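You operate a simulated robot arm through the tools that you are given. There is no shell and no other tool. Be economical: measure what you need, move in short steps, check, and stop when the job is done.

You are at the controls of a simulated robot arm. One attempt, no reset.

## Task
Focus the small marker by its red dots and mark the piece inside.
Fine: preview and fan on and left on, turn the focus dial till the dots meet; key off after.

Only the result counts: the job must be done as asked and must still hold three seconds after the hand-in. Knocking over, shifting, dropping, spilling or breaking anything else fails it.

## Robot
A 7-joint arm with a two-finger parallel gripper, fixed in place. Base frame: the origin is at the foot of the arm, x ahead of it, y to its left, z up; the work surface is at about z = 800. Readings come in mm, rad, newtons and seconds.
With the tool pointing down near the work surface it reaches from about 300 to 700 mm from the base axis. Its first joint turns from -1.152 to 1.152 rad. Payload 1.57 kg.
The tool frame sits at the grasp point between the pads (the TCP): z along the fingers, y along the line on which they close. The tips reach 30 mm beyond it. The gripper opens to 110 mm. The fingers are 24 mm wide and 12 mm thick; the gripper's body (48 by 112 mm) begins 78 mm behind the TCP.
Orientation is that of the tool frame in the base frame, as [roll, pitch, yaw] about the fixed x, y, z axes, in that order (R = Rz(yaw) Ry(pitch) Rx(roll)). With the fingers straight down and closing along the base's y, the tool's x points along the base's -x, its y along +y and its z along -z.

## Interface
- The arm moves only by the tool nudge_tool. Its argument "deltas" is a list of rows, each a list of 7 numbers: the shift along the tool's x, y, z in units of 100 mm (1.0 is 100 mm), then the turn, a rotation vector about the tool's x, y, z in units of 120 degrees (1.0 is 120 degrees), then the opening, from 0 (shut) to 1 (fully open). In form: [[dx, dy, dz, ax, ay, az, gripper], ...]. A call has 1 to 10 rows; each row is the pose to reach, as a shift and turn from the pose commanded when the call began, along the tool's axes at that moment. A call with a number of a shift or a turn outside -1 to 1 is refused whole. A row lasts 0.2 s, in which the tool goes at most 50 mm and 0.15 rad; a call with a longer step from one row to the next is refused whole, and so is a gripper value outside its range. Where a pose cannot be reached the arm comes as near as it can. A force on the tool above 70 N (or 10 N above the force at the start of the call, whichever is more), or a blocked arm, ends the call early, and 0.2 s more pass. The fingers move at their own pace (about 108 mm/s each) and stop on an object; they squeeze with about 24 N. The grip force told is the motor's: it shows also when the fingers shut on nothing. Time passes only in rows, and 0.2 s behind the last, so rows that repeat a pose let the fingers close. It gives the time, the measured TCP pose, the force on the tool (base axes), the opening and the grip force at its end, in the units of the frame above (readings bear some noise), and new pictures: "pictures" is both (left out), scene, wrist or none.
- Cameras (640 x 400 px; columns grow to the right, rows downward): "scene" is fixed at [162.8, -385.6, 1406]; the picture's right is [0.81, -0.58, 0.00], its down [-0.32, -0.45, -0.83] and it looks along [0.48, 0.68, -0.56] (base axes); focal length 214 px, centre (320, 200). "wrist" rides on the gripper at [-36, 0, -80] in the tool frame; the picture's right is [0.00, -1.00, 0.00], its down [0.97, 0.00, -0.24] and it looks along [0.24, 0.00, 0.97] (tool axes); focal length 218 px, centre (320, 200). There is no depth. A picture from a camera that has moved, and an enlarged one, comes with that camera's place and axes in the base frame and with its lens.
- close_up(camera, box): a new picture of the part [left, top, right, bottom] of that camera's present view, enlarged. The clock stands still meanwhile.
- hand_in(): hands the job in; it is judged then, once.

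Go step by step. Nothing tells you positions but the pictures and the camera data: compare them with the known pose of the tool, close in by small moves and look again before you grip or let go. The budget is 120 turns and 150 pictures, counting those below and the enlarged ones. Unless the task says otherwise, let go and move clear before handing in, and close with one line.

The tools are called after "Emit:" as a command line: name --pt "numbers of a row" for each row, then --argument value for the rest, lists and objects as JSON in quotes. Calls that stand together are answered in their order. nudge_tool: Moves the arm, as the interface text tells. Its arguments: {"type":"object","properties":{"deltas":{"type":"array","items":{"type":"array","items":{"type":"number"}}},"pictures":{"type":"string","enum":["both","scene","wrist","none"]}},"required":["deltas"]} The other tools are called the same way: close_up (camera, box) takes an enlarged picture of a part of a camera's view; hand_in () hands the job in.

At the start:

```text
time_s: 0.0
ee_pos: [350.4, -143.5, 1301.7]
orientation: [-3.139, -0.001, -3.14]
contact_force: [-0.2, 0.2, -0.3]
grip_width: 110.3
finger_force: 0.0
```

scene: 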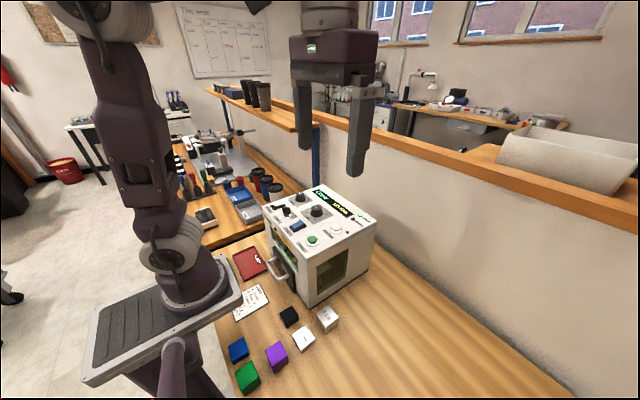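
wrist: 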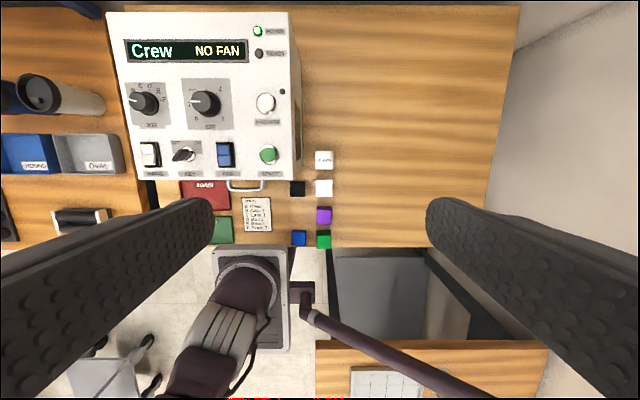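

I see a marker machine with a display, dials, switches and buttons, plus a card. I'll take enlarged looks first.

Emit:
close_up --camera "wrist" --box '[100, 0, 310, 190]'

Emit:
close_up --camera "scene" --box '[225, 175, 385, 335]'

Emit:
close_up --camera "wrist" --box '[170, 140, 350, 260]'

```text
2.11 times, centred on (205, 95) of wrist
camera zoom: at [385.7, -143.9, 1380.6], right [0.0, -1.0, 0.0], down [-0.97, 0.0, 0.24], along [-0.24, 0.0, -0.97], focal length 460 px, centre (562, 421)
```

zoom: 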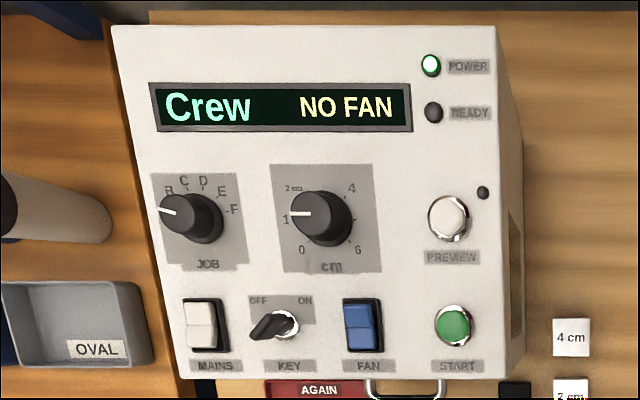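

```text
2.50 times, centred on (305, 255) of scene
camera zoom: at [162.8, -385.6, 1406.0], right [0.81, -0.58, 0.0], down [-0.32, -0.45, -0.83], along [0.48, 0.68, -0.56], focal length 536 px, centre (358, 62)
```

zoom: 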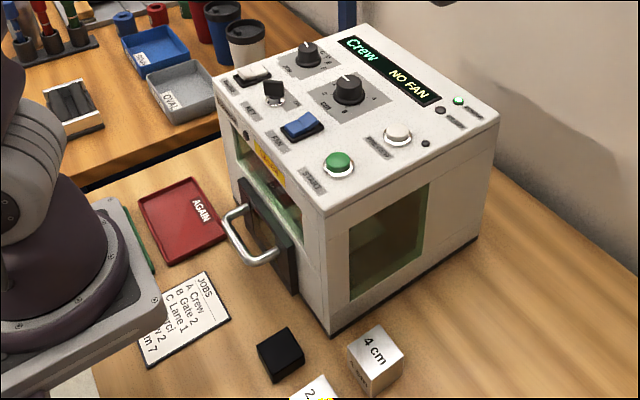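

```text
3.33 times, centred on (260, 200) of wrist
camera zoom: at [385.7, -143.9, 1380.6], right [0.0, -1.0, 0.0], down [-0.97, 0.0, 0.24], along [-0.24, 0.0, -0.97], focal length 728 px, centre (520, 200)
```

zoom: 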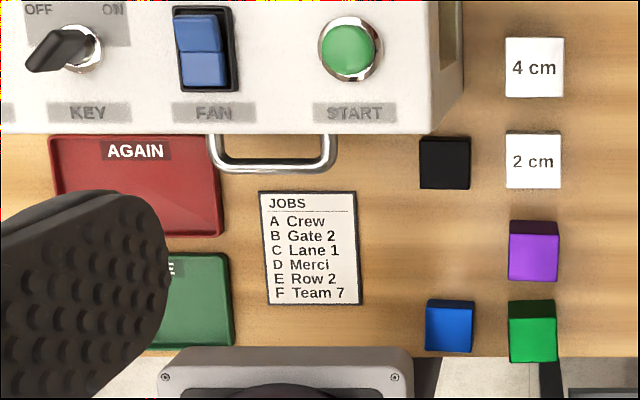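

The job dial is at A (Crew), mains looks on, fan off and key off. I'll move above the panel for a closer look.

Emit:
nudge_tool --pt "-0.1 0.25 0.2 0 0 0 1" --pt "-0.2 0.5 0.4 0 0 0 1" --pt "-0.3 0.75 0.6 0 0 0 1" --pt "-0.4 1.0 0.8 0 0 0 1" --pictures "none"

Emit:
nudge_tool --pt "0 0.25 0.1 0 0 0 1" --pt "0 0.5 0.1 0 0 0 1" --pt "0 0.6 0.1 0 0 0 1"

Emit:
close_up --camera "wrist" --box '[160, 50, 480, 250]'

```text
time_s: 1.0
ee_pos: [387.7, -42.4, 1220.6]
orientation: [-3.14, 0.002, -3.14]
contact_force: [0.0, 0.9, 0.0]
grip_width: 110.0
finger_force: 0.1
```

```text
time_s: 1.8
ee_pos: [387.3, 18.6, 1210.5]
orientation: [-3.141, 0.001, -3.14]
contact_force: [0.1, -0.2, 0.3]
grip_width: 109.9
finger_force: 0.0
camera wrist: at [423.9, 17.8, 1289.2], right [0.0, -1.0, 0.0], down [-0.97, 0.0, 0.24], along [-0.24, 0.0, -0.97], focal length 218 px, centre (320, 200)
```

scene: 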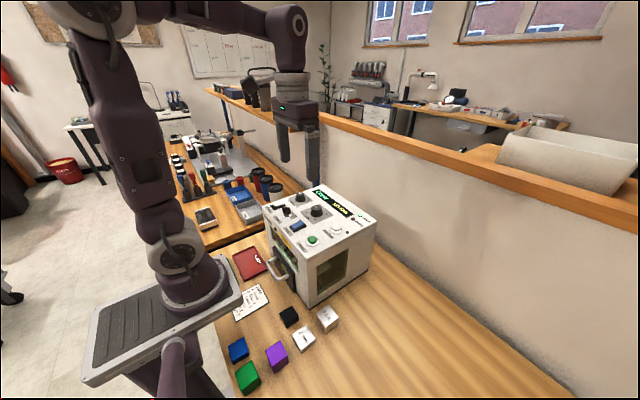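
wrist: 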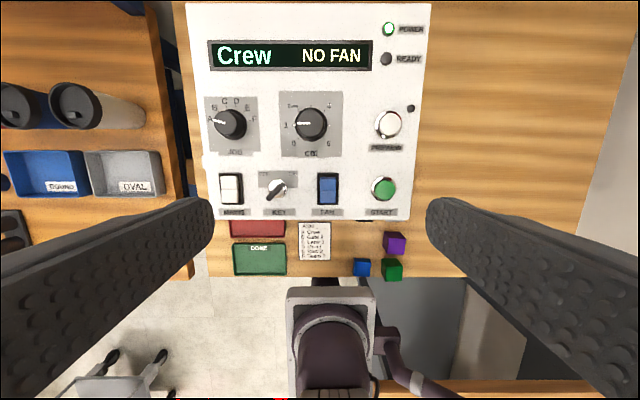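

```text
2.00 times, centred on (320, 150) of wrist
camera zoom: at [423.9, 17.8, 1289.2], right [0.0, -1.0, 0.0], down [-0.97, 0.0, 0.24], along [-0.24, 0.0, -0.97], focal length 436 px, centre (320, 300)
```

zoom: 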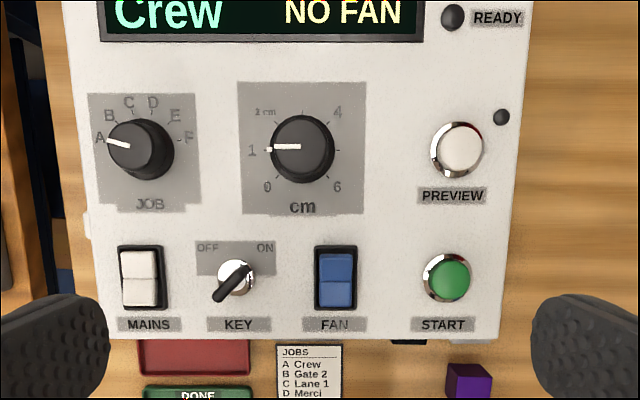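

Emit:
nudge_tool --pt "0.03 0.05 0.4 0 0 0 1" --pt "0.06 0.1 0.8 0 0 0 1" --pt "0.1 0.2 1.0 0 0 0 1" --pictures "wrist"

Emit:
close_up --camera "wrist" --box '[200, 130, 440, 280]'

Emit:
close_up --camera "scene" --box '[260, 180, 340, 250]'

```text
time_s: 2.6
ee_pos: [380.4, 37.5, 1111.6]
orientation: [-3.141, 0.0, -3.14]
contact_force: [0.1, 0.4, -0.4]
grip_width: 110.2
finger_force: 0.1
camera wrist: at [414.9, 36.6, 1191.2], right [0.0, -1.0, 0.0], down [-0.97, 0.0, 0.24], along [-0.24, 0.0, -0.97], focal length 218 px, centre (320, 200)
```

wrist: 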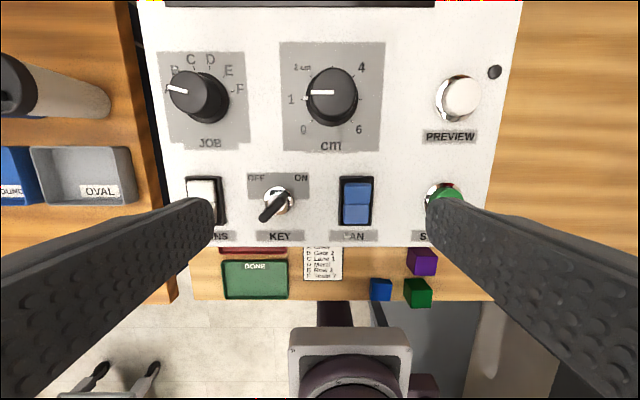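

```text
2.67 times, centred on (320, 205) of wrist
camera zoom: at [414.9, 36.6, 1191.2], right [0.0, -1.0, 0.0], down [-0.97, 0.0, 0.24], along [-0.24, 0.0, -0.97], focal length 582 px, centre (320, 187)
```

zoom: 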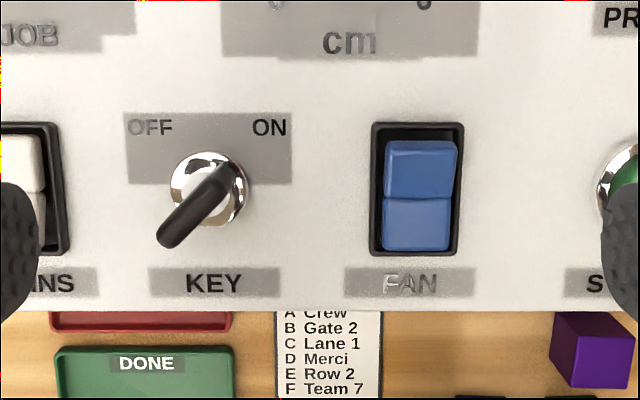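

```text
5.71 times, centred on (300, 215) of scene
camera zoom: at [162.8, -385.6, 1406.0], right [0.81, -0.58, 0.0], down [-0.32, -0.45, -0.83], along [0.48, 0.68, -0.56], focal length 1226 px, centre (434, 114)
```

zoom: 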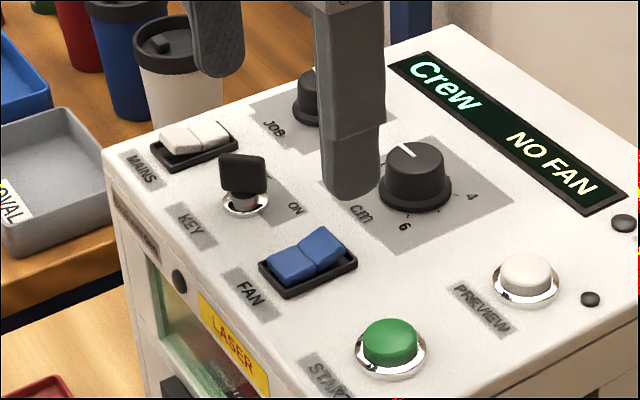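

Fan rocker's far half is raised (off). I'll shut the fingers and press that half.

Emit:
nudge_tool --pt "-0.03 -0.15 0.0 0 0 0 0" --pt "-0.05 -0.31 0.1 0 0 0 0" --pt "-0.05 -0.31 0.3 0 0 0 0" --pt "-0.05 -0.31 0.45 0 0 0 0" --pictures "both"

Emit:
close_up --camera "scene" --box '[260, 180, 340, 250]'

```text
time_s: 3.6
ee_pos: [385.6, 4.7, 1065.8]
orientation: [-3.139, 0.002, -3.14]
contact_force: [0.3, 0.1, 0.2]
grip_width: 0.3
finger_force: 20.9
camera wrist: at [421.4, 4.4, 1144.5], right [0.0, -1.0, 0.0], down [-0.97, 0.0, 0.24], along [-0.24, 0.0, -0.97], focal length 218 px, centre (320, 200)
```

scene: 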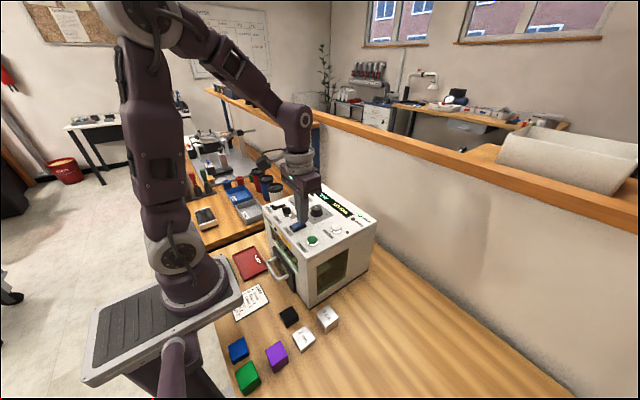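
wrist: 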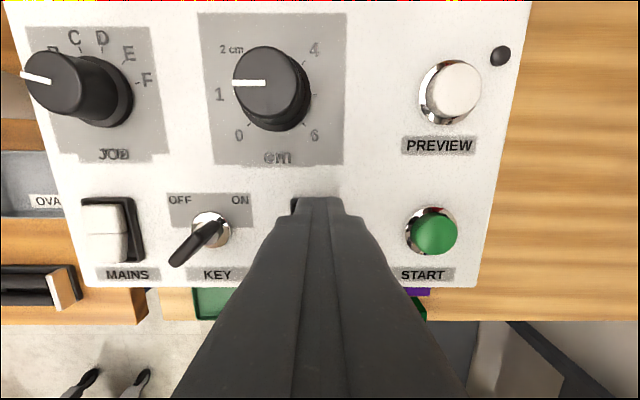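

```text
5.71 times, centred on (300, 215) of scene
camera zoom: at [162.8, -385.6, 1406.0], right [0.81, -0.58, 0.0], down [-0.32, -0.45, -0.83], along [0.48, 0.68, -0.56], focal length 1226 px, centre (434, 114)
```

zoom: 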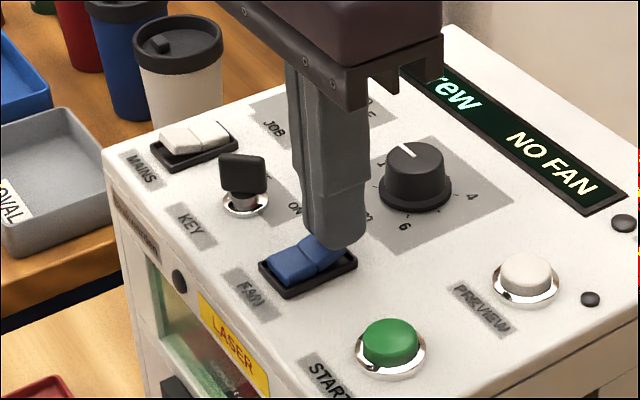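

The finger is above the far half; pressing down gently.

Emit:
nudge_tool --pt "0.02 0 0.06 0 0 0 0" --pt "0.02 0 0.12 0 0 0 0" --pt "0.02 0 0.16 0 0 0 0" --pt "0.02 0 0.2 0 0 0 0" --pictures "scene"

Emit:
close_up --camera "scene" --box '[260, 180, 380, 250]'

```text
time_s: 4.2
ee_pos: [384.7, 4.2, 1060.1]
orientation: [-3.138, 0.01, -3.137]
contact_force: [-9.1, 1.1, 16.7]
grip_width: 0.0
finger_force: 21.7
stopped in row 2: the force on the tool passed its limit (the readings are from after the stop); the commanded pose is now the measured one
```

scene: 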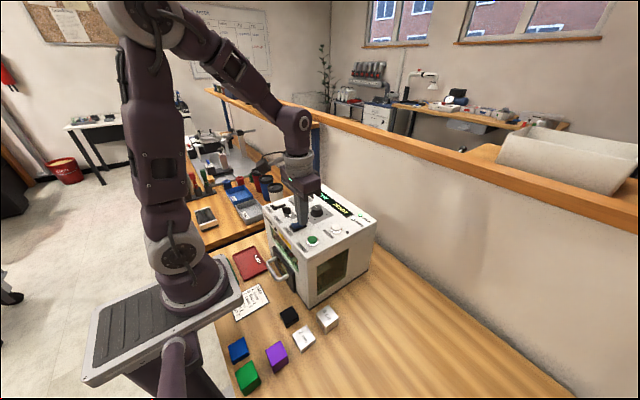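

```text
5.33 times, centred on (320, 215) of scene
camera zoom: at [162.3, -385.6, 1406.1], right [0.81, -0.58, 0.0], down [-0.32, -0.45, -0.83], along [0.48, 0.68, -0.56], focal length 1144 px, centre (320, 120)
```

zoom: 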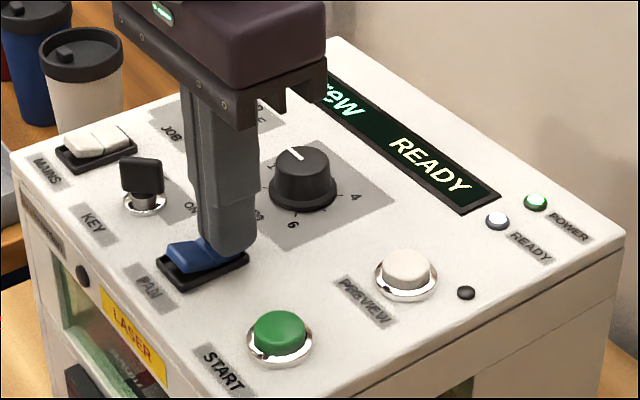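

Fan is on; display reads READY, so the key is already ON. Next: the PREVIEW button.

Emit:
nudge_tool --pt "0 0 -0.35 0 0 0 0" --pt "-0.3 -0.33 -0.35 0 0 0 0" --pt "-0.64 -0.67 -0.3 0 0 0 0" --pt "-0.64 -0.67 -0.1 0 0 0 0" --pictures "wrist"

Emit:
close_up --camera "scene" --box '[260, 180, 380, 250]'

```text
time_s: 5.2
ee_pos: [451.7, -63.6, 1069.9]
orientation: [-3.139, 0.007, -3.139]
contact_force: [0.3, 0.2, -0.6]
grip_width: 0.0
finger_force: 21.3
camera wrist: at [486.4, -64.3, 1149.6], right [0.0, -1.0, 0.0], down [-0.97, 0.0, 0.23], along [-0.23, 0.0, -0.97], focal length 218 px, centre (320, 200)
```

wrist: 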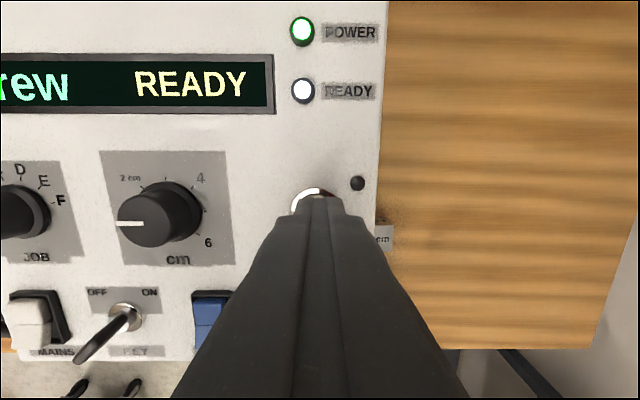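

```text
5.33 times, centred on (320, 215) of scene
camera zoom: at [162.8, -385.6, 1406.0], right [0.81, -0.58, 0.0], down [-0.32, -0.45, -0.83], along [0.48, 0.68, -0.56], focal length 1144 px, centre (320, 120)
```

zoom: 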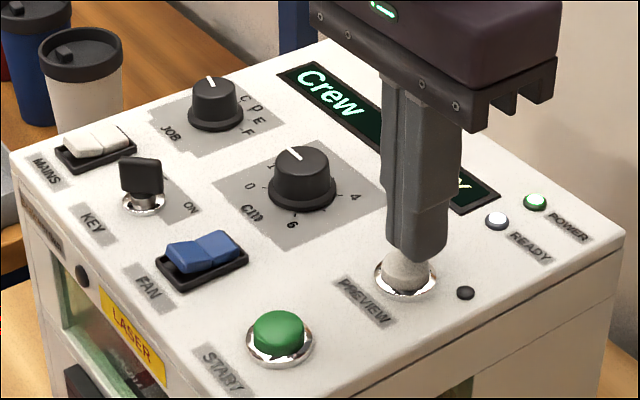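

Emit:
nudge_tool --pt "0.02 0.0 0.05 0 0 0 0" --pt "0.02 0.0 0.1 0 0 0 0" --pt "0.02 0.0 0.14 0 0 0 0" --pt "0.02 0.0 0.18 0 0 0 0" --pictures "none"

Emit:
close_up --camera "scene" --box '[260, 180, 400, 310]'

```text
time_s: 6.2
ee_pos: [449.0, -63.5, 1052.5]
orientation: [-3.141, 0.014, -3.139]
contact_force: [3.3, 1.1, 23.1]
grip_width: 0.0
finger_force: 20.9
```

```text
3.08 times, centred on (330, 245) of scene
camera zoom: at [162.5, -385.5, 1406.1], right [0.81, -0.58, 0.0], down [-0.32, -0.45, -0.83], along [0.48, 0.68, -0.56], focal length 660 px, centre (289, 62)
```

zoom: 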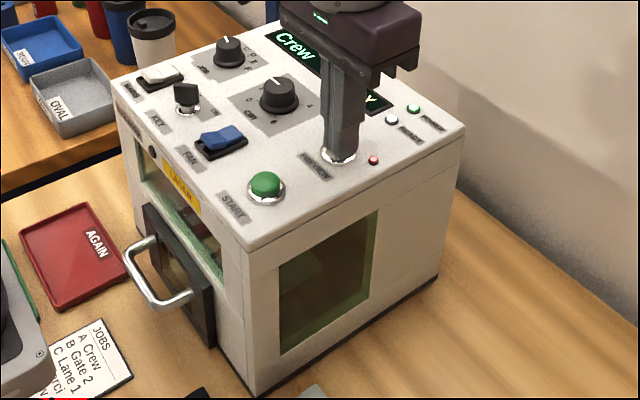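

Preview LED lit red. Raise and look at the chamber window for dots.

Emit:
nudge_tool --pt "0 0 -0.3 0 0 0 0" --pt "0 0.2 -0.6 0 0 0 0.5" --pt "0 0.4 -0.6 0 0 0 1" --pictures "none"

Emit:
close_up --camera "scene" --box '[310, 215, 380, 305]'

Emit:
close_up --camera "scene" --box '[260, 180, 380, 260]'

Emit:
close_up --camera "scene" --box '[255, 215, 320, 295]'

```text
time_s: 7.0
ee_pos: [446.6, -24.3, 1114.6]
orientation: [-3.141, 0.01, -3.139]
contact_force: [-0.2, -0.1, -0.7]
grip_width: 110.2
finger_force: 0.0
```

```text
4.44 times, centred on (345, 260) of scene
camera zoom: at [162.7, -385.6, 1406.0], right [0.81, -0.58, 0.0], down [-0.32, -0.45, -0.83], along [0.48, 0.68, -0.56], focal length 953 px, centre (209, -67)
```

zoom: 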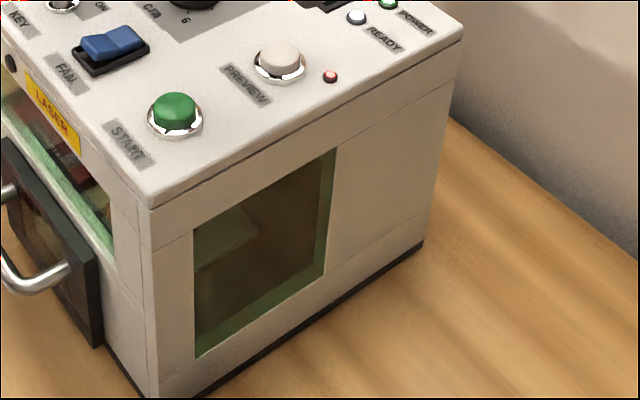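

```text
5.00 times, centred on (320, 220) of scene
camera zoom: at [162.7, -385.6, 1406.0], right [0.81, -0.58, 0.0], down [-0.32, -0.45, -0.83], along [0.48, 0.68, -0.56], focal length 1072 px, centre (320, 100)
```

zoom: 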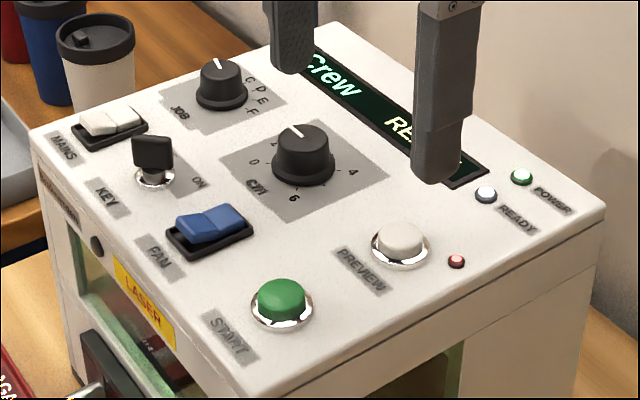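

```text
5.00 times, centred on (288, 255) of scene
camera zoom: at [162.7, -385.6, 1406.0], right [0.81, -0.58, 0.0], down [-0.32, -0.45, -0.83], along [0.48, 0.68, -0.56], focal length 1072 px, centre (482, -75)
```

zoom: 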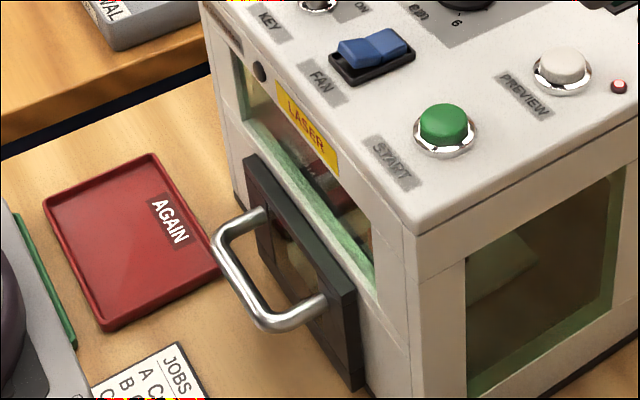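

Emit:
close_up --camera "scene" --box '[268, 228, 306, 272]'

Emit:
close_up --camera "scene" --box '[310, 245, 350, 295]'

```text
9.09 times, centred on (287, 250) of scene
camera zoom: at [162.7, -385.6, 1406.0], right [0.81, -0.58, 0.0], down [-0.32, -0.45, -0.83], along [0.48, 0.68, -0.56], focal length 1950 px, centre (620, -254)
```

zoom: 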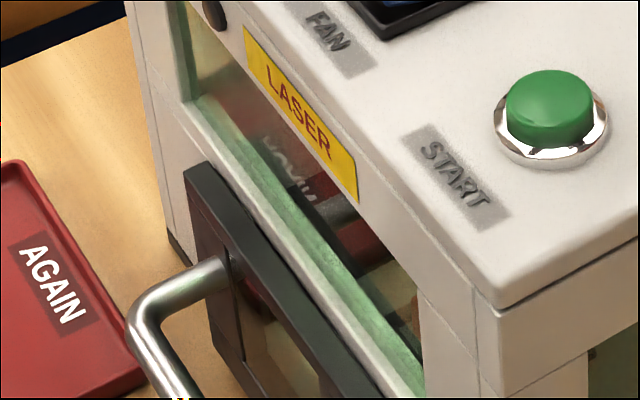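

```text
8.00 times, centred on (330, 270) of scene
camera zoom: at [162.7, -385.6, 1406.0], right [0.81, -0.58, 0.0], down [-0.32, -0.45, -0.83], along [0.48, 0.68, -0.56], focal length 1716 px, centre (240, -360)
```

zoom: 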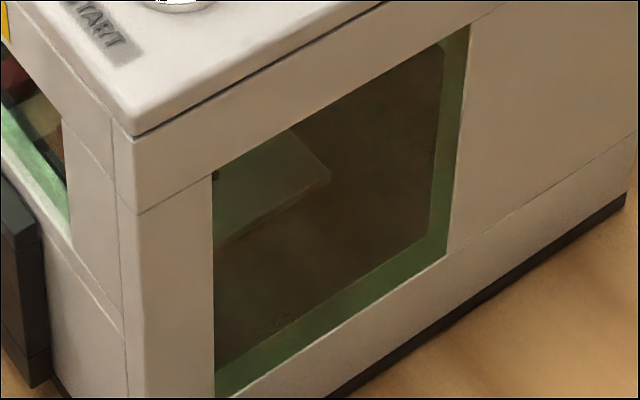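

No dots visible through the scene camera due to reflections, so I'll take the wrist camera round to the side window.

Emit:
nudge_tool --pt "0 -0.25 -0.1 0 0 0 1" --pt "0 -0.5 -0.2 0 0 0 1" --pt "0 -0.75 -0.2 0 0 0 1" --pt "0 -1.0 -0.2 0 0 0 1" --pictures "none"

Emit:
nudge_tool --pt "0 -0.2 0 -0.07 0 0 1" --pt "0 -0.4 0 -0.14 0 0 1" --pt "0 -0.6 0 -0.21 0 0 1" --pt "0 -0.78 0.2 -0.28 0 0 1" --pt "0 -0.78 0.4 -0.35 0 0 1" --pt "0 -0.78 0.6 -0.42 0 0 1" --pt "0 -0.78 0.8 -0.49 0 0 1" --pt "0 -0.78 0.95 -0.5 0 0 1" --pictures "both"

```text
time_s: 8.0
ee_pos: [446.3, -123.4, 1132.4]
orientation: [-3.141, 0.009, -3.139]
contact_force: [0.1, -0.3, -0.8]
grip_width: 110.0
finger_force: 0.1
```

```text
time_s: 9.8
ee_pos: [449.5, -199.8, 1037.1]
orientation: [2.094, 0.01, -3.138]
contact_force: [0.0, -0.9, -0.7]
grip_width: 110.0
finger_force: 0.0
camera wrist: at [484.8, -270.3, 1076.4], right [0.01, -0.5, -0.87], down [-0.97, -0.21, 0.11], along [-0.24, 0.84, -0.49], focal length 218 px, centre (320, 200)
```

scene: 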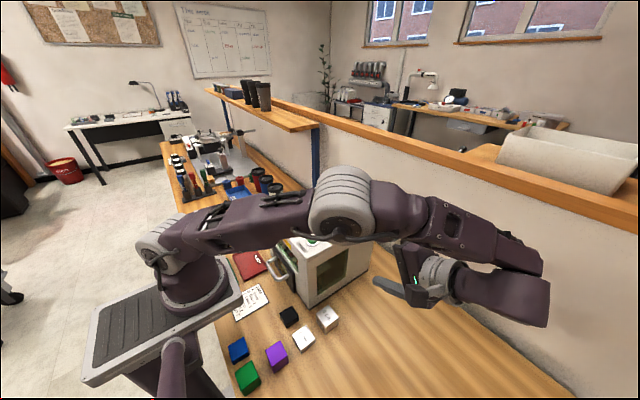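
wrist: 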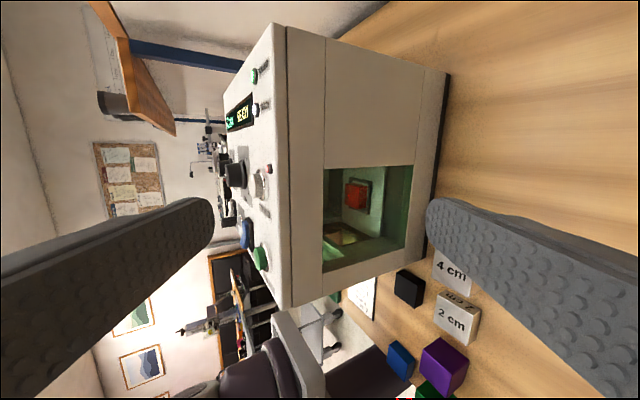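

Emit:
close_up --camera "wrist" --box '[315, 160, 415, 275]'

Emit:
close_up --camera "wrist" --box '[335, 172, 385, 217]'

```text
3.48 times, centred on (365, 218) of wrist
camera zoom: at [484.8, -270.3, 1076.4], right [0.01, -0.5, -0.87], down [-0.97, -0.21, 0.11], along [-0.24, 0.84, -0.49], focal length 759 px, centre (164, 139)
```

zoom: 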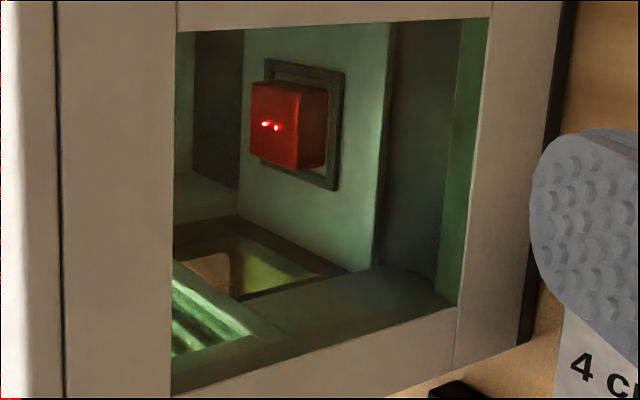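

```text
8.89 times, centred on (360, 194) of wrist
camera zoom: at [484.8, -270.3, 1076.4], right [0.01, -0.5, -0.87], down [-0.97, -0.21, 0.11], along [-0.24, 0.84, -0.49], focal length 1940 px, centre (-36, 249)
```

zoom: 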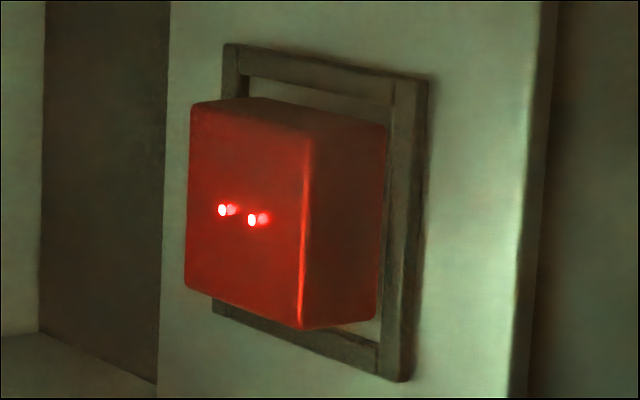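

Dots are visible through the side window on the red piece; gap recorded at dial 1. Now back over to the focus dial.

Emit:
nudge_tool --pt "0 0.21 -0.12 0.03 0 0 1" --pt "0 0.42 -0.24 0.1 0 0 1" --pt "0 0.63 -0.36 0.17 0 0 1" --pt "0 0.823 -0.475 0.24 0 0 1" --pt "0 0.823 -0.475 0.31 0 0 1" --pt "0 0.823 -0.475 0.38 0 0 0.7" --pt "0 0.823 -0.475 0.45 0 0 0.7" --pt "0 0.823 -0.475 0.5 0 0 0.7" --pictures "none"

Emit:
nudge_tool --pt "0 0.4 0 0 0 0 0.7" --pt "0 0.8 0 0 0 0 0.7" --pt "0 1.0 0 0 0 0 0.7" --pictures "none"

Emit:
nudge_tool --pt "0 0.4 0 0 0 0 0.7" --pt "0 0.8 0 0 0 0 0.7" --pt "0 1.0 0 0 0 0 0.7" --pictures "none"

Emit:
nudge_tool --pt "0.0 0.28 0.2 0 0 0 0.7" --pt "0.0 0.28 0.4 0 0 0 0.7" --pictures "wrist"

```text
time_s: 11.6
ee_pos: [447.1, -202.0, 1133.1]
orientation: [-3.138, 0.01, -3.14]
contact_force: [0.2, 0.4, 0.8]
grip_width: 77.0
finger_force: 0.1
```

```text
time_s: 12.4
ee_pos: [447.1, -100.7, 1132.8]
orientation: [-3.14, 0.011, 3.141]
contact_force: [-0.7, -0.5, 0.6]
grip_width: 76.8
finger_force: 0.1
```

```text
time_s: 13.2
ee_pos: [447.1, 1.8, 1132.9]
orientation: [-3.139, 0.011, -3.138]
contact_force: [-0.1, -0.4, -0.1]
grip_width: 77.0
finger_force: 0.0
```

```text
time_s: 13.8
ee_pos: [446.3, 28.8, 1091.8]
orientation: [-3.139, 0.011, -3.138]
contact_force: [-0.8, 0.0, -0.6]
grip_width: 76.9
finger_force: 0.0
camera wrist: at [482.3, 29.4, 1171.5], right [0.0, -1.0, 0.0], down [-0.97, 0.0, 0.23], along [-0.23, 0.0, -0.97], focal length 218 px, centre (320, 200)
```

wrist: 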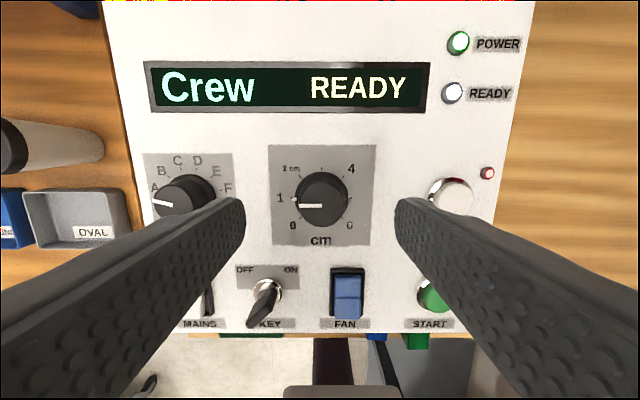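

Emit:
nudge_tool --pt "-0.02 0 0.2 0 0 0 0.6" --pt "-0.02 0 0.39 0 0 0 0.6" --pt "-0.02 0 0.39 0 0 0 0.6" --pictures "none"

Emit:
close_up --camera "scene" --box '[260, 180, 380, 260]'

```text
time_s: 14.6
ee_pos: [448.8, 28.1, 1051.7]
orientation: [-3.14, 0.01, -3.138]
contact_force: [0.1, -0.3, -0.7]
grip_width: 66.0
finger_force: 0.1
```

```text
5.00 times, centred on (320, 220) of scene
camera zoom: at [162.8, -385.6, 1406.0], right [0.81, -0.58, 0.0], down [-0.32, -0.45, -0.83], along [0.48, 0.68, -0.56], focal length 1072 px, centre (320, 100)
```

zoom: 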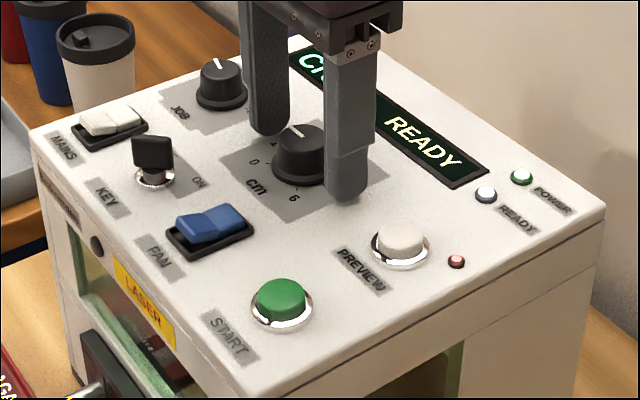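

Straddling the knob well; close and turn about 45° clockwise (to ~2).

Emit:
nudge_tool --pt "0 0 0 0 0 0 0.3" --pt "0 0 0 0 0 0 0.2" --pt "0 0 0 0 0 0 0.2" --pictures "none"

Emit:
nudge_tool --pt "0 0 0 0 0 0.06 0.2" --pt "0 0 0 0 0 0.12 0.2" --pt "0 0 0 0 0 0.18 0.2" --pt "0 0 0 0 0 0.24 0.2" --pt "0 0 0 0 0 0.3 0.2" --pt "0 0 0 0 0 0.34 0.2" --pt "0 0 0 0 0 0.375 0.2" --pictures "wrist"

Emit:
close_up --camera "scene" --box '[290, 180, 380, 240]'

```text
time_s: 15.4
ee_pos: [450.8, 27.2, 1053.0]
orientation: [-3.14, 0.011, -3.139]
contact_force: [0.2, 0.6, -4.3]
grip_width: 36.4
finger_force: 43.1
```

```text
time_s: 17.0
ee_pos: [449.3, 26.7, 1053.7]
orientation: [3.134, 0.009, 2.356]
contact_force: [-6.6, -9.4, 35.2]
grip_width: 36.3
finger_force: 42.8
camera wrist: at [473.8, 0.9, 1132.8], right [-0.71, -0.71, -0.01], down [-0.69, 0.69, 0.23], along [-0.16, 0.17, -0.97], focal length 218 px, centre (320, 200)
```

wrist: 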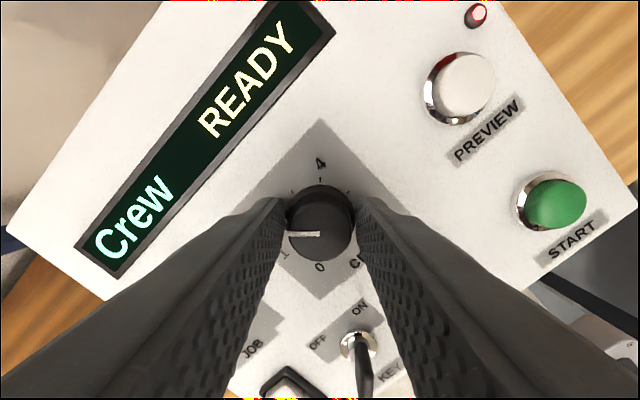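

```text
6.67 times, centred on (335, 210) of scene
camera zoom: at [162.1, -385.9, 1406.0], right [0.81, -0.58, 0.0], down [-0.32, -0.45, -0.83], along [0.48, 0.68, -0.56], focal length 1430 px, centre (220, 133)
```

zoom: 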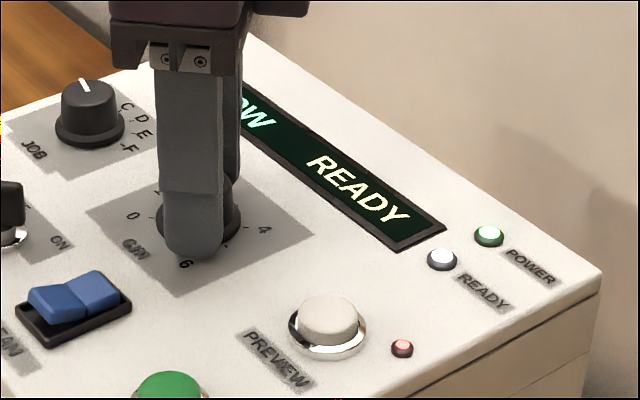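

Emit:
nudge_tool --pt "0 0 0 0 0 0 0.6" --pt "0 0 0 0 0 0 0.6" --pt "0 0 -0.4 0 0 -0.03 0.6" --pt "0 0 -0.8 0 0 -0.1 0.7" --pt "0 0 -0.8 0 0 -0.17 1" --pt "0 0 -0.8 0 0 -0.24 1" --pt "0 0 -0.8 0 0 -0.31 1" --pt "0 0 -0.8 0 0 -0.375 1" --pictures "wrist"

Emit:
nudge_tool --pt "0 -0.4 0 0 0 0 1" --pt "0 -0.8 0 0 0 0 1" --pt "0 -1.0 0 0 0 0 1" --pictures "none"

Emit:
nudge_tool --pt "0 -0.4 0 0 0 0 1" --pt "0 -0.8 0 0 0 0 1" --pt "0 -1.0 0 0 0 0 1" --pictures "none"

Emit:
nudge_tool --pt "0 -0.1 0 -0.07 0 0 1" --pt "0 -0.2 0 -0.14 0 0 1" --pt "0 -0.28 0 -0.21 0 0 1" --pt "0 -0.28 0.2 -0.28 0 0 1" --pt "0 -0.28 0.4 -0.35 0 0 1" --pt "0 -0.28 0.6 -0.42 0 0 1" --pt "0 -0.28 0.8 -0.49 0 0 1" --pt "0 -0.28 0.95 -0.5 0 0 1" --pictures "none"

Emit:
close_up --camera "wrist" --box '[335, 172, 385, 217]'

```text
time_s: 18.8
ee_pos: [447.0, 27.8, 1133.0]
orientation: [-3.14, 0.012, -3.135]
contact_force: [-0.4, 0.8, -0.1]
grip_width: 110.0
finger_force: 0.1
camera wrist: at [482.8, 27.4, 1212.2], right [0.01, -1.0, 0.0], down [-0.97, 0.0, 0.23], along [-0.23, 0.0, -0.97], focal length 218 px, centre (320, 200)
```

wrist: 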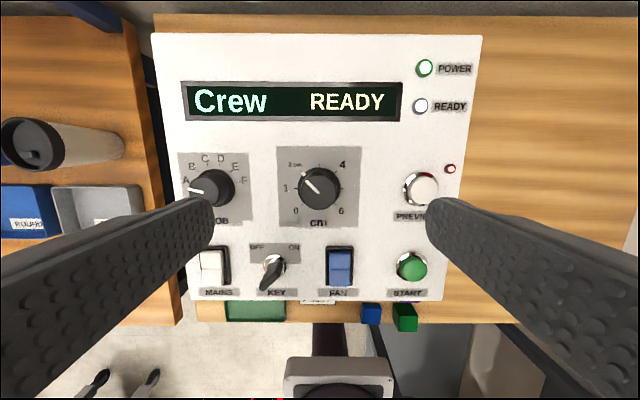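

```text
time_s: 19.6
ee_pos: [449.6, -74.2, 1132.7]
orientation: [-3.14, 0.011, -3.138]
contact_force: [-0.3, -1.3, 0.5]
grip_width: 110.0
finger_force: 0.1
```

```text
time_s: 20.4
ee_pos: [447.1, -171.4, 1133.1]
orientation: [-3.14, 0.009, -3.139]
contact_force: [0.4, 0.3, 0.3]
grip_width: 110.0
finger_force: 0.2
```

```text
time_s: 22.2
ee_pos: [450.5, -199.3, 1037.7]
orientation: [2.095, 0.01, -3.14]
contact_force: [-0.7, 0.2, -0.3]
grip_width: 110.1
finger_force: 0.0
```

```text
8.89 times, centred on (360, 194) of wrist
camera zoom: at [487.1, -268.9, 1078.6], right [0.01, -0.5, -0.87], down [-0.97, -0.21, 0.11], along [-0.24, 0.84, -0.49], focal length 1940 px, centre (-36, 249)
```

zoom: 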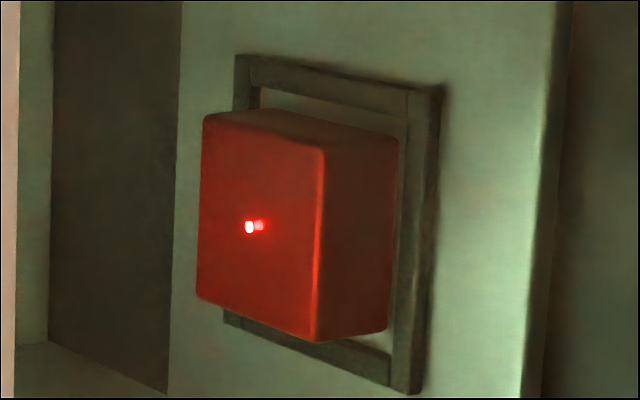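

Emit:
close_up --camera "wrist" --box '[350, 194, 362, 202]'

```text
16.00 times, centred on (356, 198) of wrist
camera zoom: at [487.1, -268.9, 1078.6], right [0.01, -0.5, -0.87], down [-0.97, -0.21, 0.11], along [-0.24, 0.84, -0.49], focal length 3492 px, centre (-256, 232)
```

zoom: 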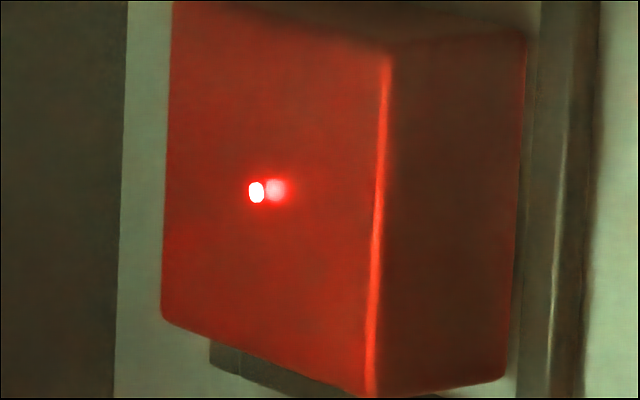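

The dots coincide (the faint one is the glass ghost also seen before). Now return upright and go over to START.

Emit:
nudge_tool --pt "0 0.21 -0.12 0.03 0 0 1" --pt "0 0.42 -0.24 0.1 0 0 1" --pt "0 0.63 -0.36 0.17 0 0 1" --pt "0 0.823 -0.475 0.24 0 0 1" --pt "0 0.823 -0.475 0.31 0 0 1" --pt "0 0.823 -0.475 0.38 0 0 0.5" --pt "0 0.823 -0.475 0.45 0 0 0" --pt "0 0.823 -0.475 0.5 0 0 0" --pictures "none"

Emit:
nudge_tool --pt "0.25 0.35 0 0 0 0 0" --pt "0.5 0.7 0 0 0 0 0" --pt "0.76 1.0 0 0 0 0 0" --pictures "none"

Emit:
nudge_tool --pt "0 0.37 0.2 0 0 0 0" --pt "0 0.38 0.5 0 0 0 0" --pt "0 0.38 0.65 0 0 0 0" --pictures "wrist"

Emit:
close_up --camera "scene" --box '[260, 180, 380, 260]'

```text
time_s: 24.0
ee_pos: [448.6, -200.0, 1133.4]
orientation: [-3.139, 0.01, -3.14]
contact_force: [0.3, -0.2, -0.5]
grip_width: 0.1
finger_force: 21.6
```

```text
time_s: 24.8
ee_pos: [374.4, -101.6, 1133.3]
orientation: [-3.14, 0.011, -3.138]
contact_force: [-0.3, 0.4, 1.0]
grip_width: 0.0
finger_force: 21.4
```

```text
time_s: 25.6
ee_pos: [374.3, -63.4, 1070.7]
orientation: [-3.14, 0.008, -3.136]
contact_force: [0.2, -0.5, -0.3]
grip_width: 0.0
finger_force: 21.7
camera wrist: at [409.4, -64.0, 1150.7], right [0.0, -1.0, 0.0], down [-0.97, 0.0, 0.23], along [-0.23, 0.0, -0.97], focal length 218 px, centre (320, 200)
```

wrist: 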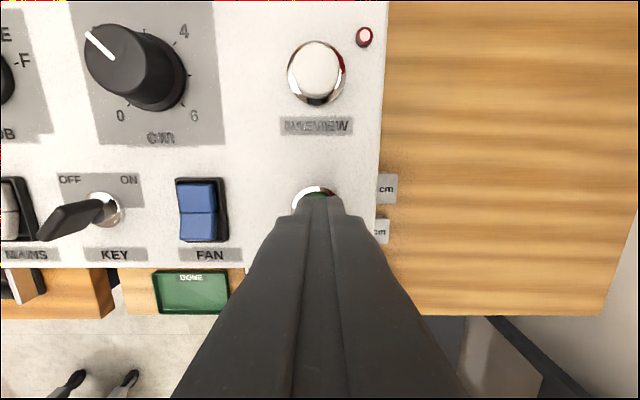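

```text
5.00 times, centred on (320, 220) of scene
camera zoom: at [162.8, -385.6, 1406.0], right [0.81, -0.58, 0.0], down [-0.32, -0.45, -0.83], along [0.48, 0.68, -0.56], focal length 1072 px, centre (320, 100)
```

zoom: 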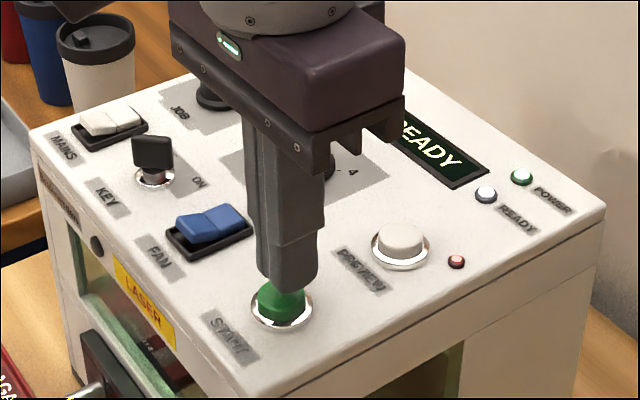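

Emit:
nudge_tool --pt "0.02 0.0 0.05 0 0 0 0" --pt "0.02 0.0 0.1 0 0 0 0" --pt "0.02 0.0 0.14 0 0 0 0" --pt "0.02 0.0 0.18 0 0 0 0" --pictures "none"

Emit:
close_up --camera "scene" --box '[260, 180, 380, 260]'

```text
time_s: 26.6
ee_pos: [373.1, -64.2, 1050.8]
orientation: [-3.138, 0.016, -3.138]
contact_force: [4.8, -5.9, 36.2]
grip_width: 0.2
finger_force: 21.3
```

```text
5.00 times, centred on (320, 220) of scene
camera zoom: at [162.5, -385.7, 1406.1], right [0.81, -0.58, 0.0], down [-0.32, -0.45, -0.83], along [0.48, 0.68, -0.56], focal length 1072 px, centre (320, 100)
```

zoom: 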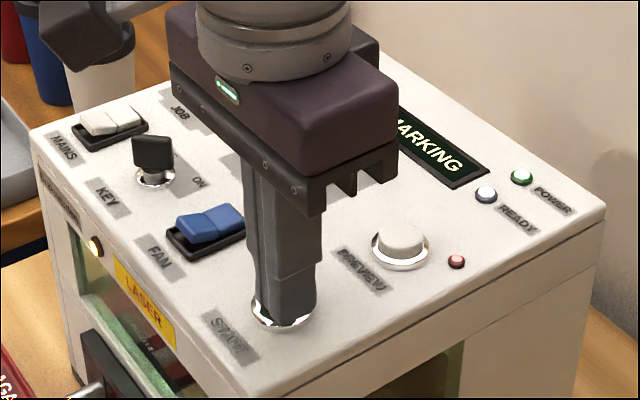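

Marking has begun. I'll rise and move toward the key, waiting for it to finish.

Emit:
nudge_tool --pt "0 0 -0.4 0 0 0 0" --pt "0 0.2 -0.8 0 0 0 0" --pt "0 0.6 -0.8 0 0 0 0.5" --pt "0 0.95 -0.8 0 0 0 0.7" --pt "0 0.95 -0.8 0 0 0 0.7" --pt "0 0.95 -0.8 0 0 0 0.7" --pictures "none"

Emit:
nudge_tool --pt "0 0.39 0 0 0 0 0.7" --pt "0 0.39 0 0 0 0 0.7" --pictures "wrist"

Emit:
close_up --camera "scene" --box '[260, 180, 380, 260]'

Emit:
close_up --camera "wrist" --box '[270, 160, 370, 260]'

```text
time_s: 28.0
ee_pos: [370.8, 29.0, 1129.0]
orientation: [-3.14, 0.012, -3.138]
contact_force: [0.6, -0.6, -0.1]
grip_width: 77.0
finger_force: 0.0
```

```text
time_s: 28.6
ee_pos: [375.2, 71.0, 1129.0]
orientation: [-3.14, 0.011, -3.139]
contact_force: [0.3, 0.0, 0.3]
grip_width: 77.0
finger_force: 0.1
camera wrist: at [409.4, 71.3, 1208.8], right [0.0, -1.0, 0.0], down [-0.97, 0.0, 0.23], along [-0.23, 0.0, -0.97], focal length 218 px, centre (320, 200)
```

wrist: 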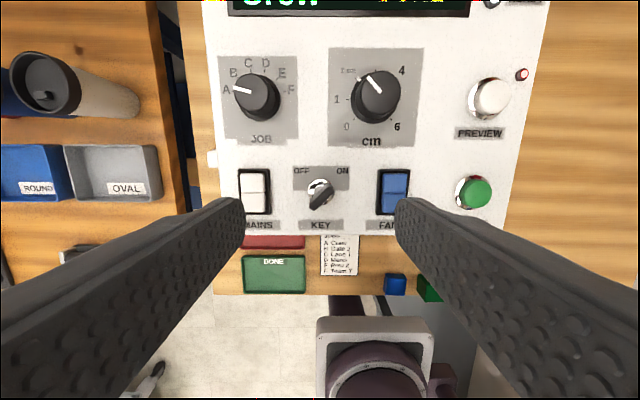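

```text
5.00 times, centred on (320, 220) of scene
camera zoom: at [162.8, -385.5, 1406.0], right [0.81, -0.58, 0.0], down [-0.32, -0.45, -0.83], along [0.48, 0.68, -0.56], focal length 1072 px, centre (320, 100)
```

zoom: 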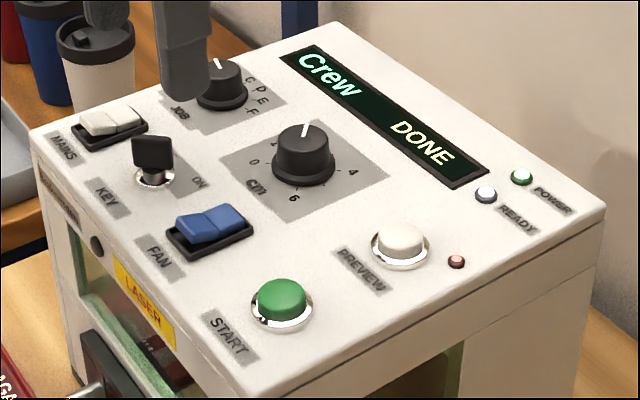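

```text
4.00 times, centred on (320, 210) of wrist
camera zoom: at [409.4, 71.3, 1208.8], right [0.0, -1.0, 0.0], down [-0.97, 0.0, 0.23], along [-0.23, 0.0, -0.97], focal length 873 px, centre (320, 160)
```

zoom: 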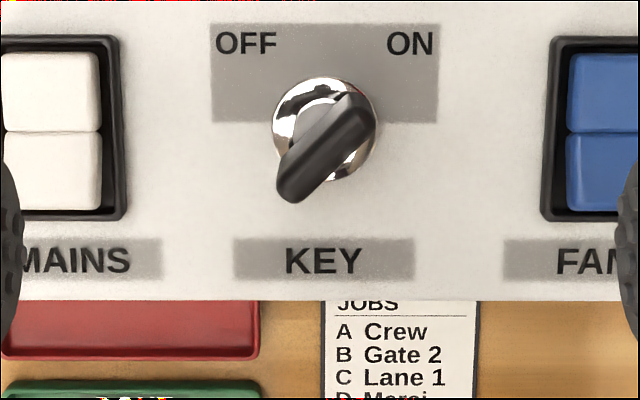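

DONE is shown; key clearly at ON. Turn the tool to match the bow, approach, and check.

Emit:
nudge_tool --pt "0.02 -0.01 0 0 0 0.07 0.5" --pt "0.02 -0.01 0 0 0 0.14 0.5" --pt "0.02 -0.01 0 0 0 0.21 0.5" --pt "0.02 -0.01 0.1 0 0 0.28 0.5" --pt "0.02 -0.01 0.25 0 0 0.35 0.5" --pt "0.02 -0.01 0.4 0 0 0.375 0.5" --pictures "wrist"

Emit:
close_up --camera "scene" --box '[260, 180, 340, 240]'

```text
time_s: 30.0
ee_pos: [370.7, 71.1, 1091.4]
orientation: [3.134, 0.009, 2.355]
contact_force: [0.0, -0.8, 0.3]
grip_width: 55.0
finger_force: 0.1
camera wrist: at [395.3, 45.7, 1169.5], right [-0.71, -0.71, -0.01], down [-0.69, 0.69, 0.23], along [-0.16, 0.17, -0.97], focal length 218 px, centre (320, 200)
```

wrist: 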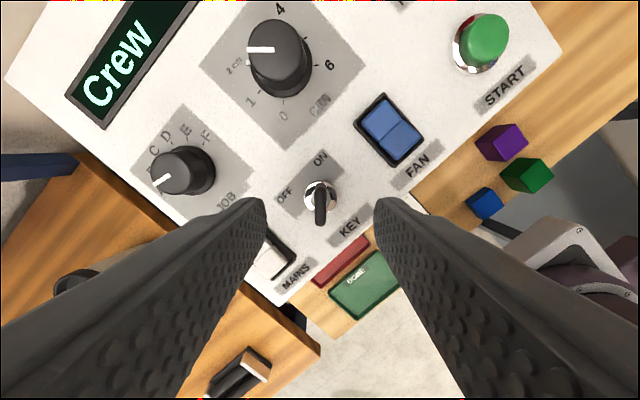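

```text
6.67 times, centred on (300, 210) of scene
camera zoom: at [162.8, -385.6, 1406.0], right [0.81, -0.58, 0.0], down [-0.32, -0.45, -0.83], along [0.48, 0.68, -0.56], focal length 1430 px, centre (453, 133)
```

zoom: 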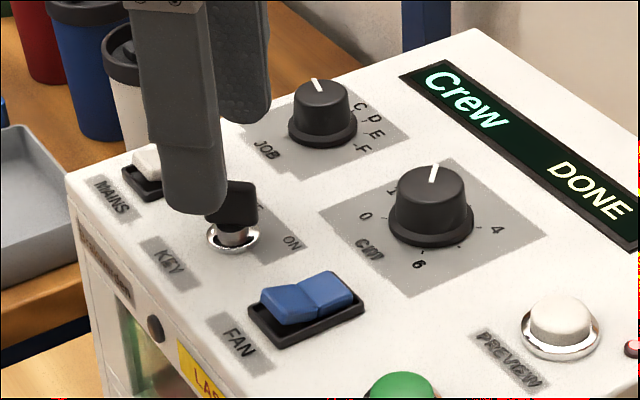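

Emit:
nudge_tool --pt "-0.02 0 0.15 0 0 0 0.5" --pt "-0.02 0 0.32 0 0 0 0.5" --pt "-0.02 0 0.32 0 0 0 0.3" --pt "-0.02 0 0.32 0 0 0 0.1" --pt "-0.02 0 0.32 0 0 0 0.0" --pt "-0.02 0 0.32 0 0 0 0.0" --pictures "wrist"

Emit:
close_up --camera "scene" --box '[260, 180, 340, 240]'

```text
time_s: 31.4
ee_pos: [372.9, 69.2, 1057.8]
orientation: [3.135, 0.008, 2.36]
contact_force: [1.3, 1.7, -7.1]
grip_width: 13.6
finger_force: 29.9
camera wrist: at [397.4, 43.6, 1136.3], right [-0.7, -0.71, -0.01], down [-0.69, 0.68, 0.23], along [-0.16, 0.17, -0.97], focal length 218 px, centre (320, 200)
```

wrist: 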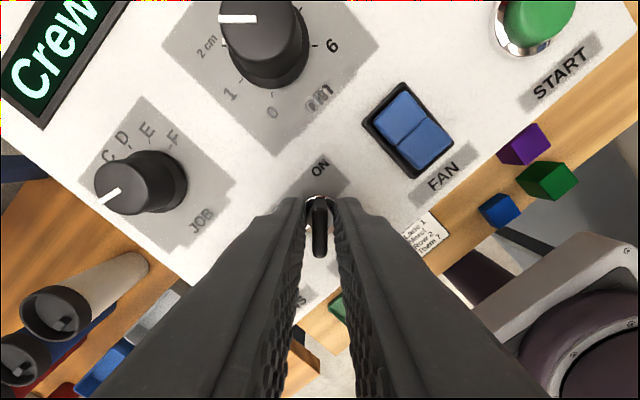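

```text
6.67 times, centred on (300, 210) of scene
camera zoom: at [162.9, -385.5, 1406.1], right [0.81, -0.58, 0.0], down [-0.32, -0.45, -0.83], along [0.48, 0.68, -0.56], focal length 1430 px, centre (453, 133)
```

zoom: 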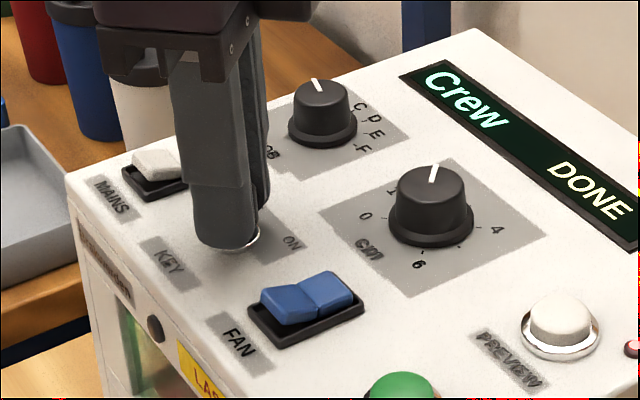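

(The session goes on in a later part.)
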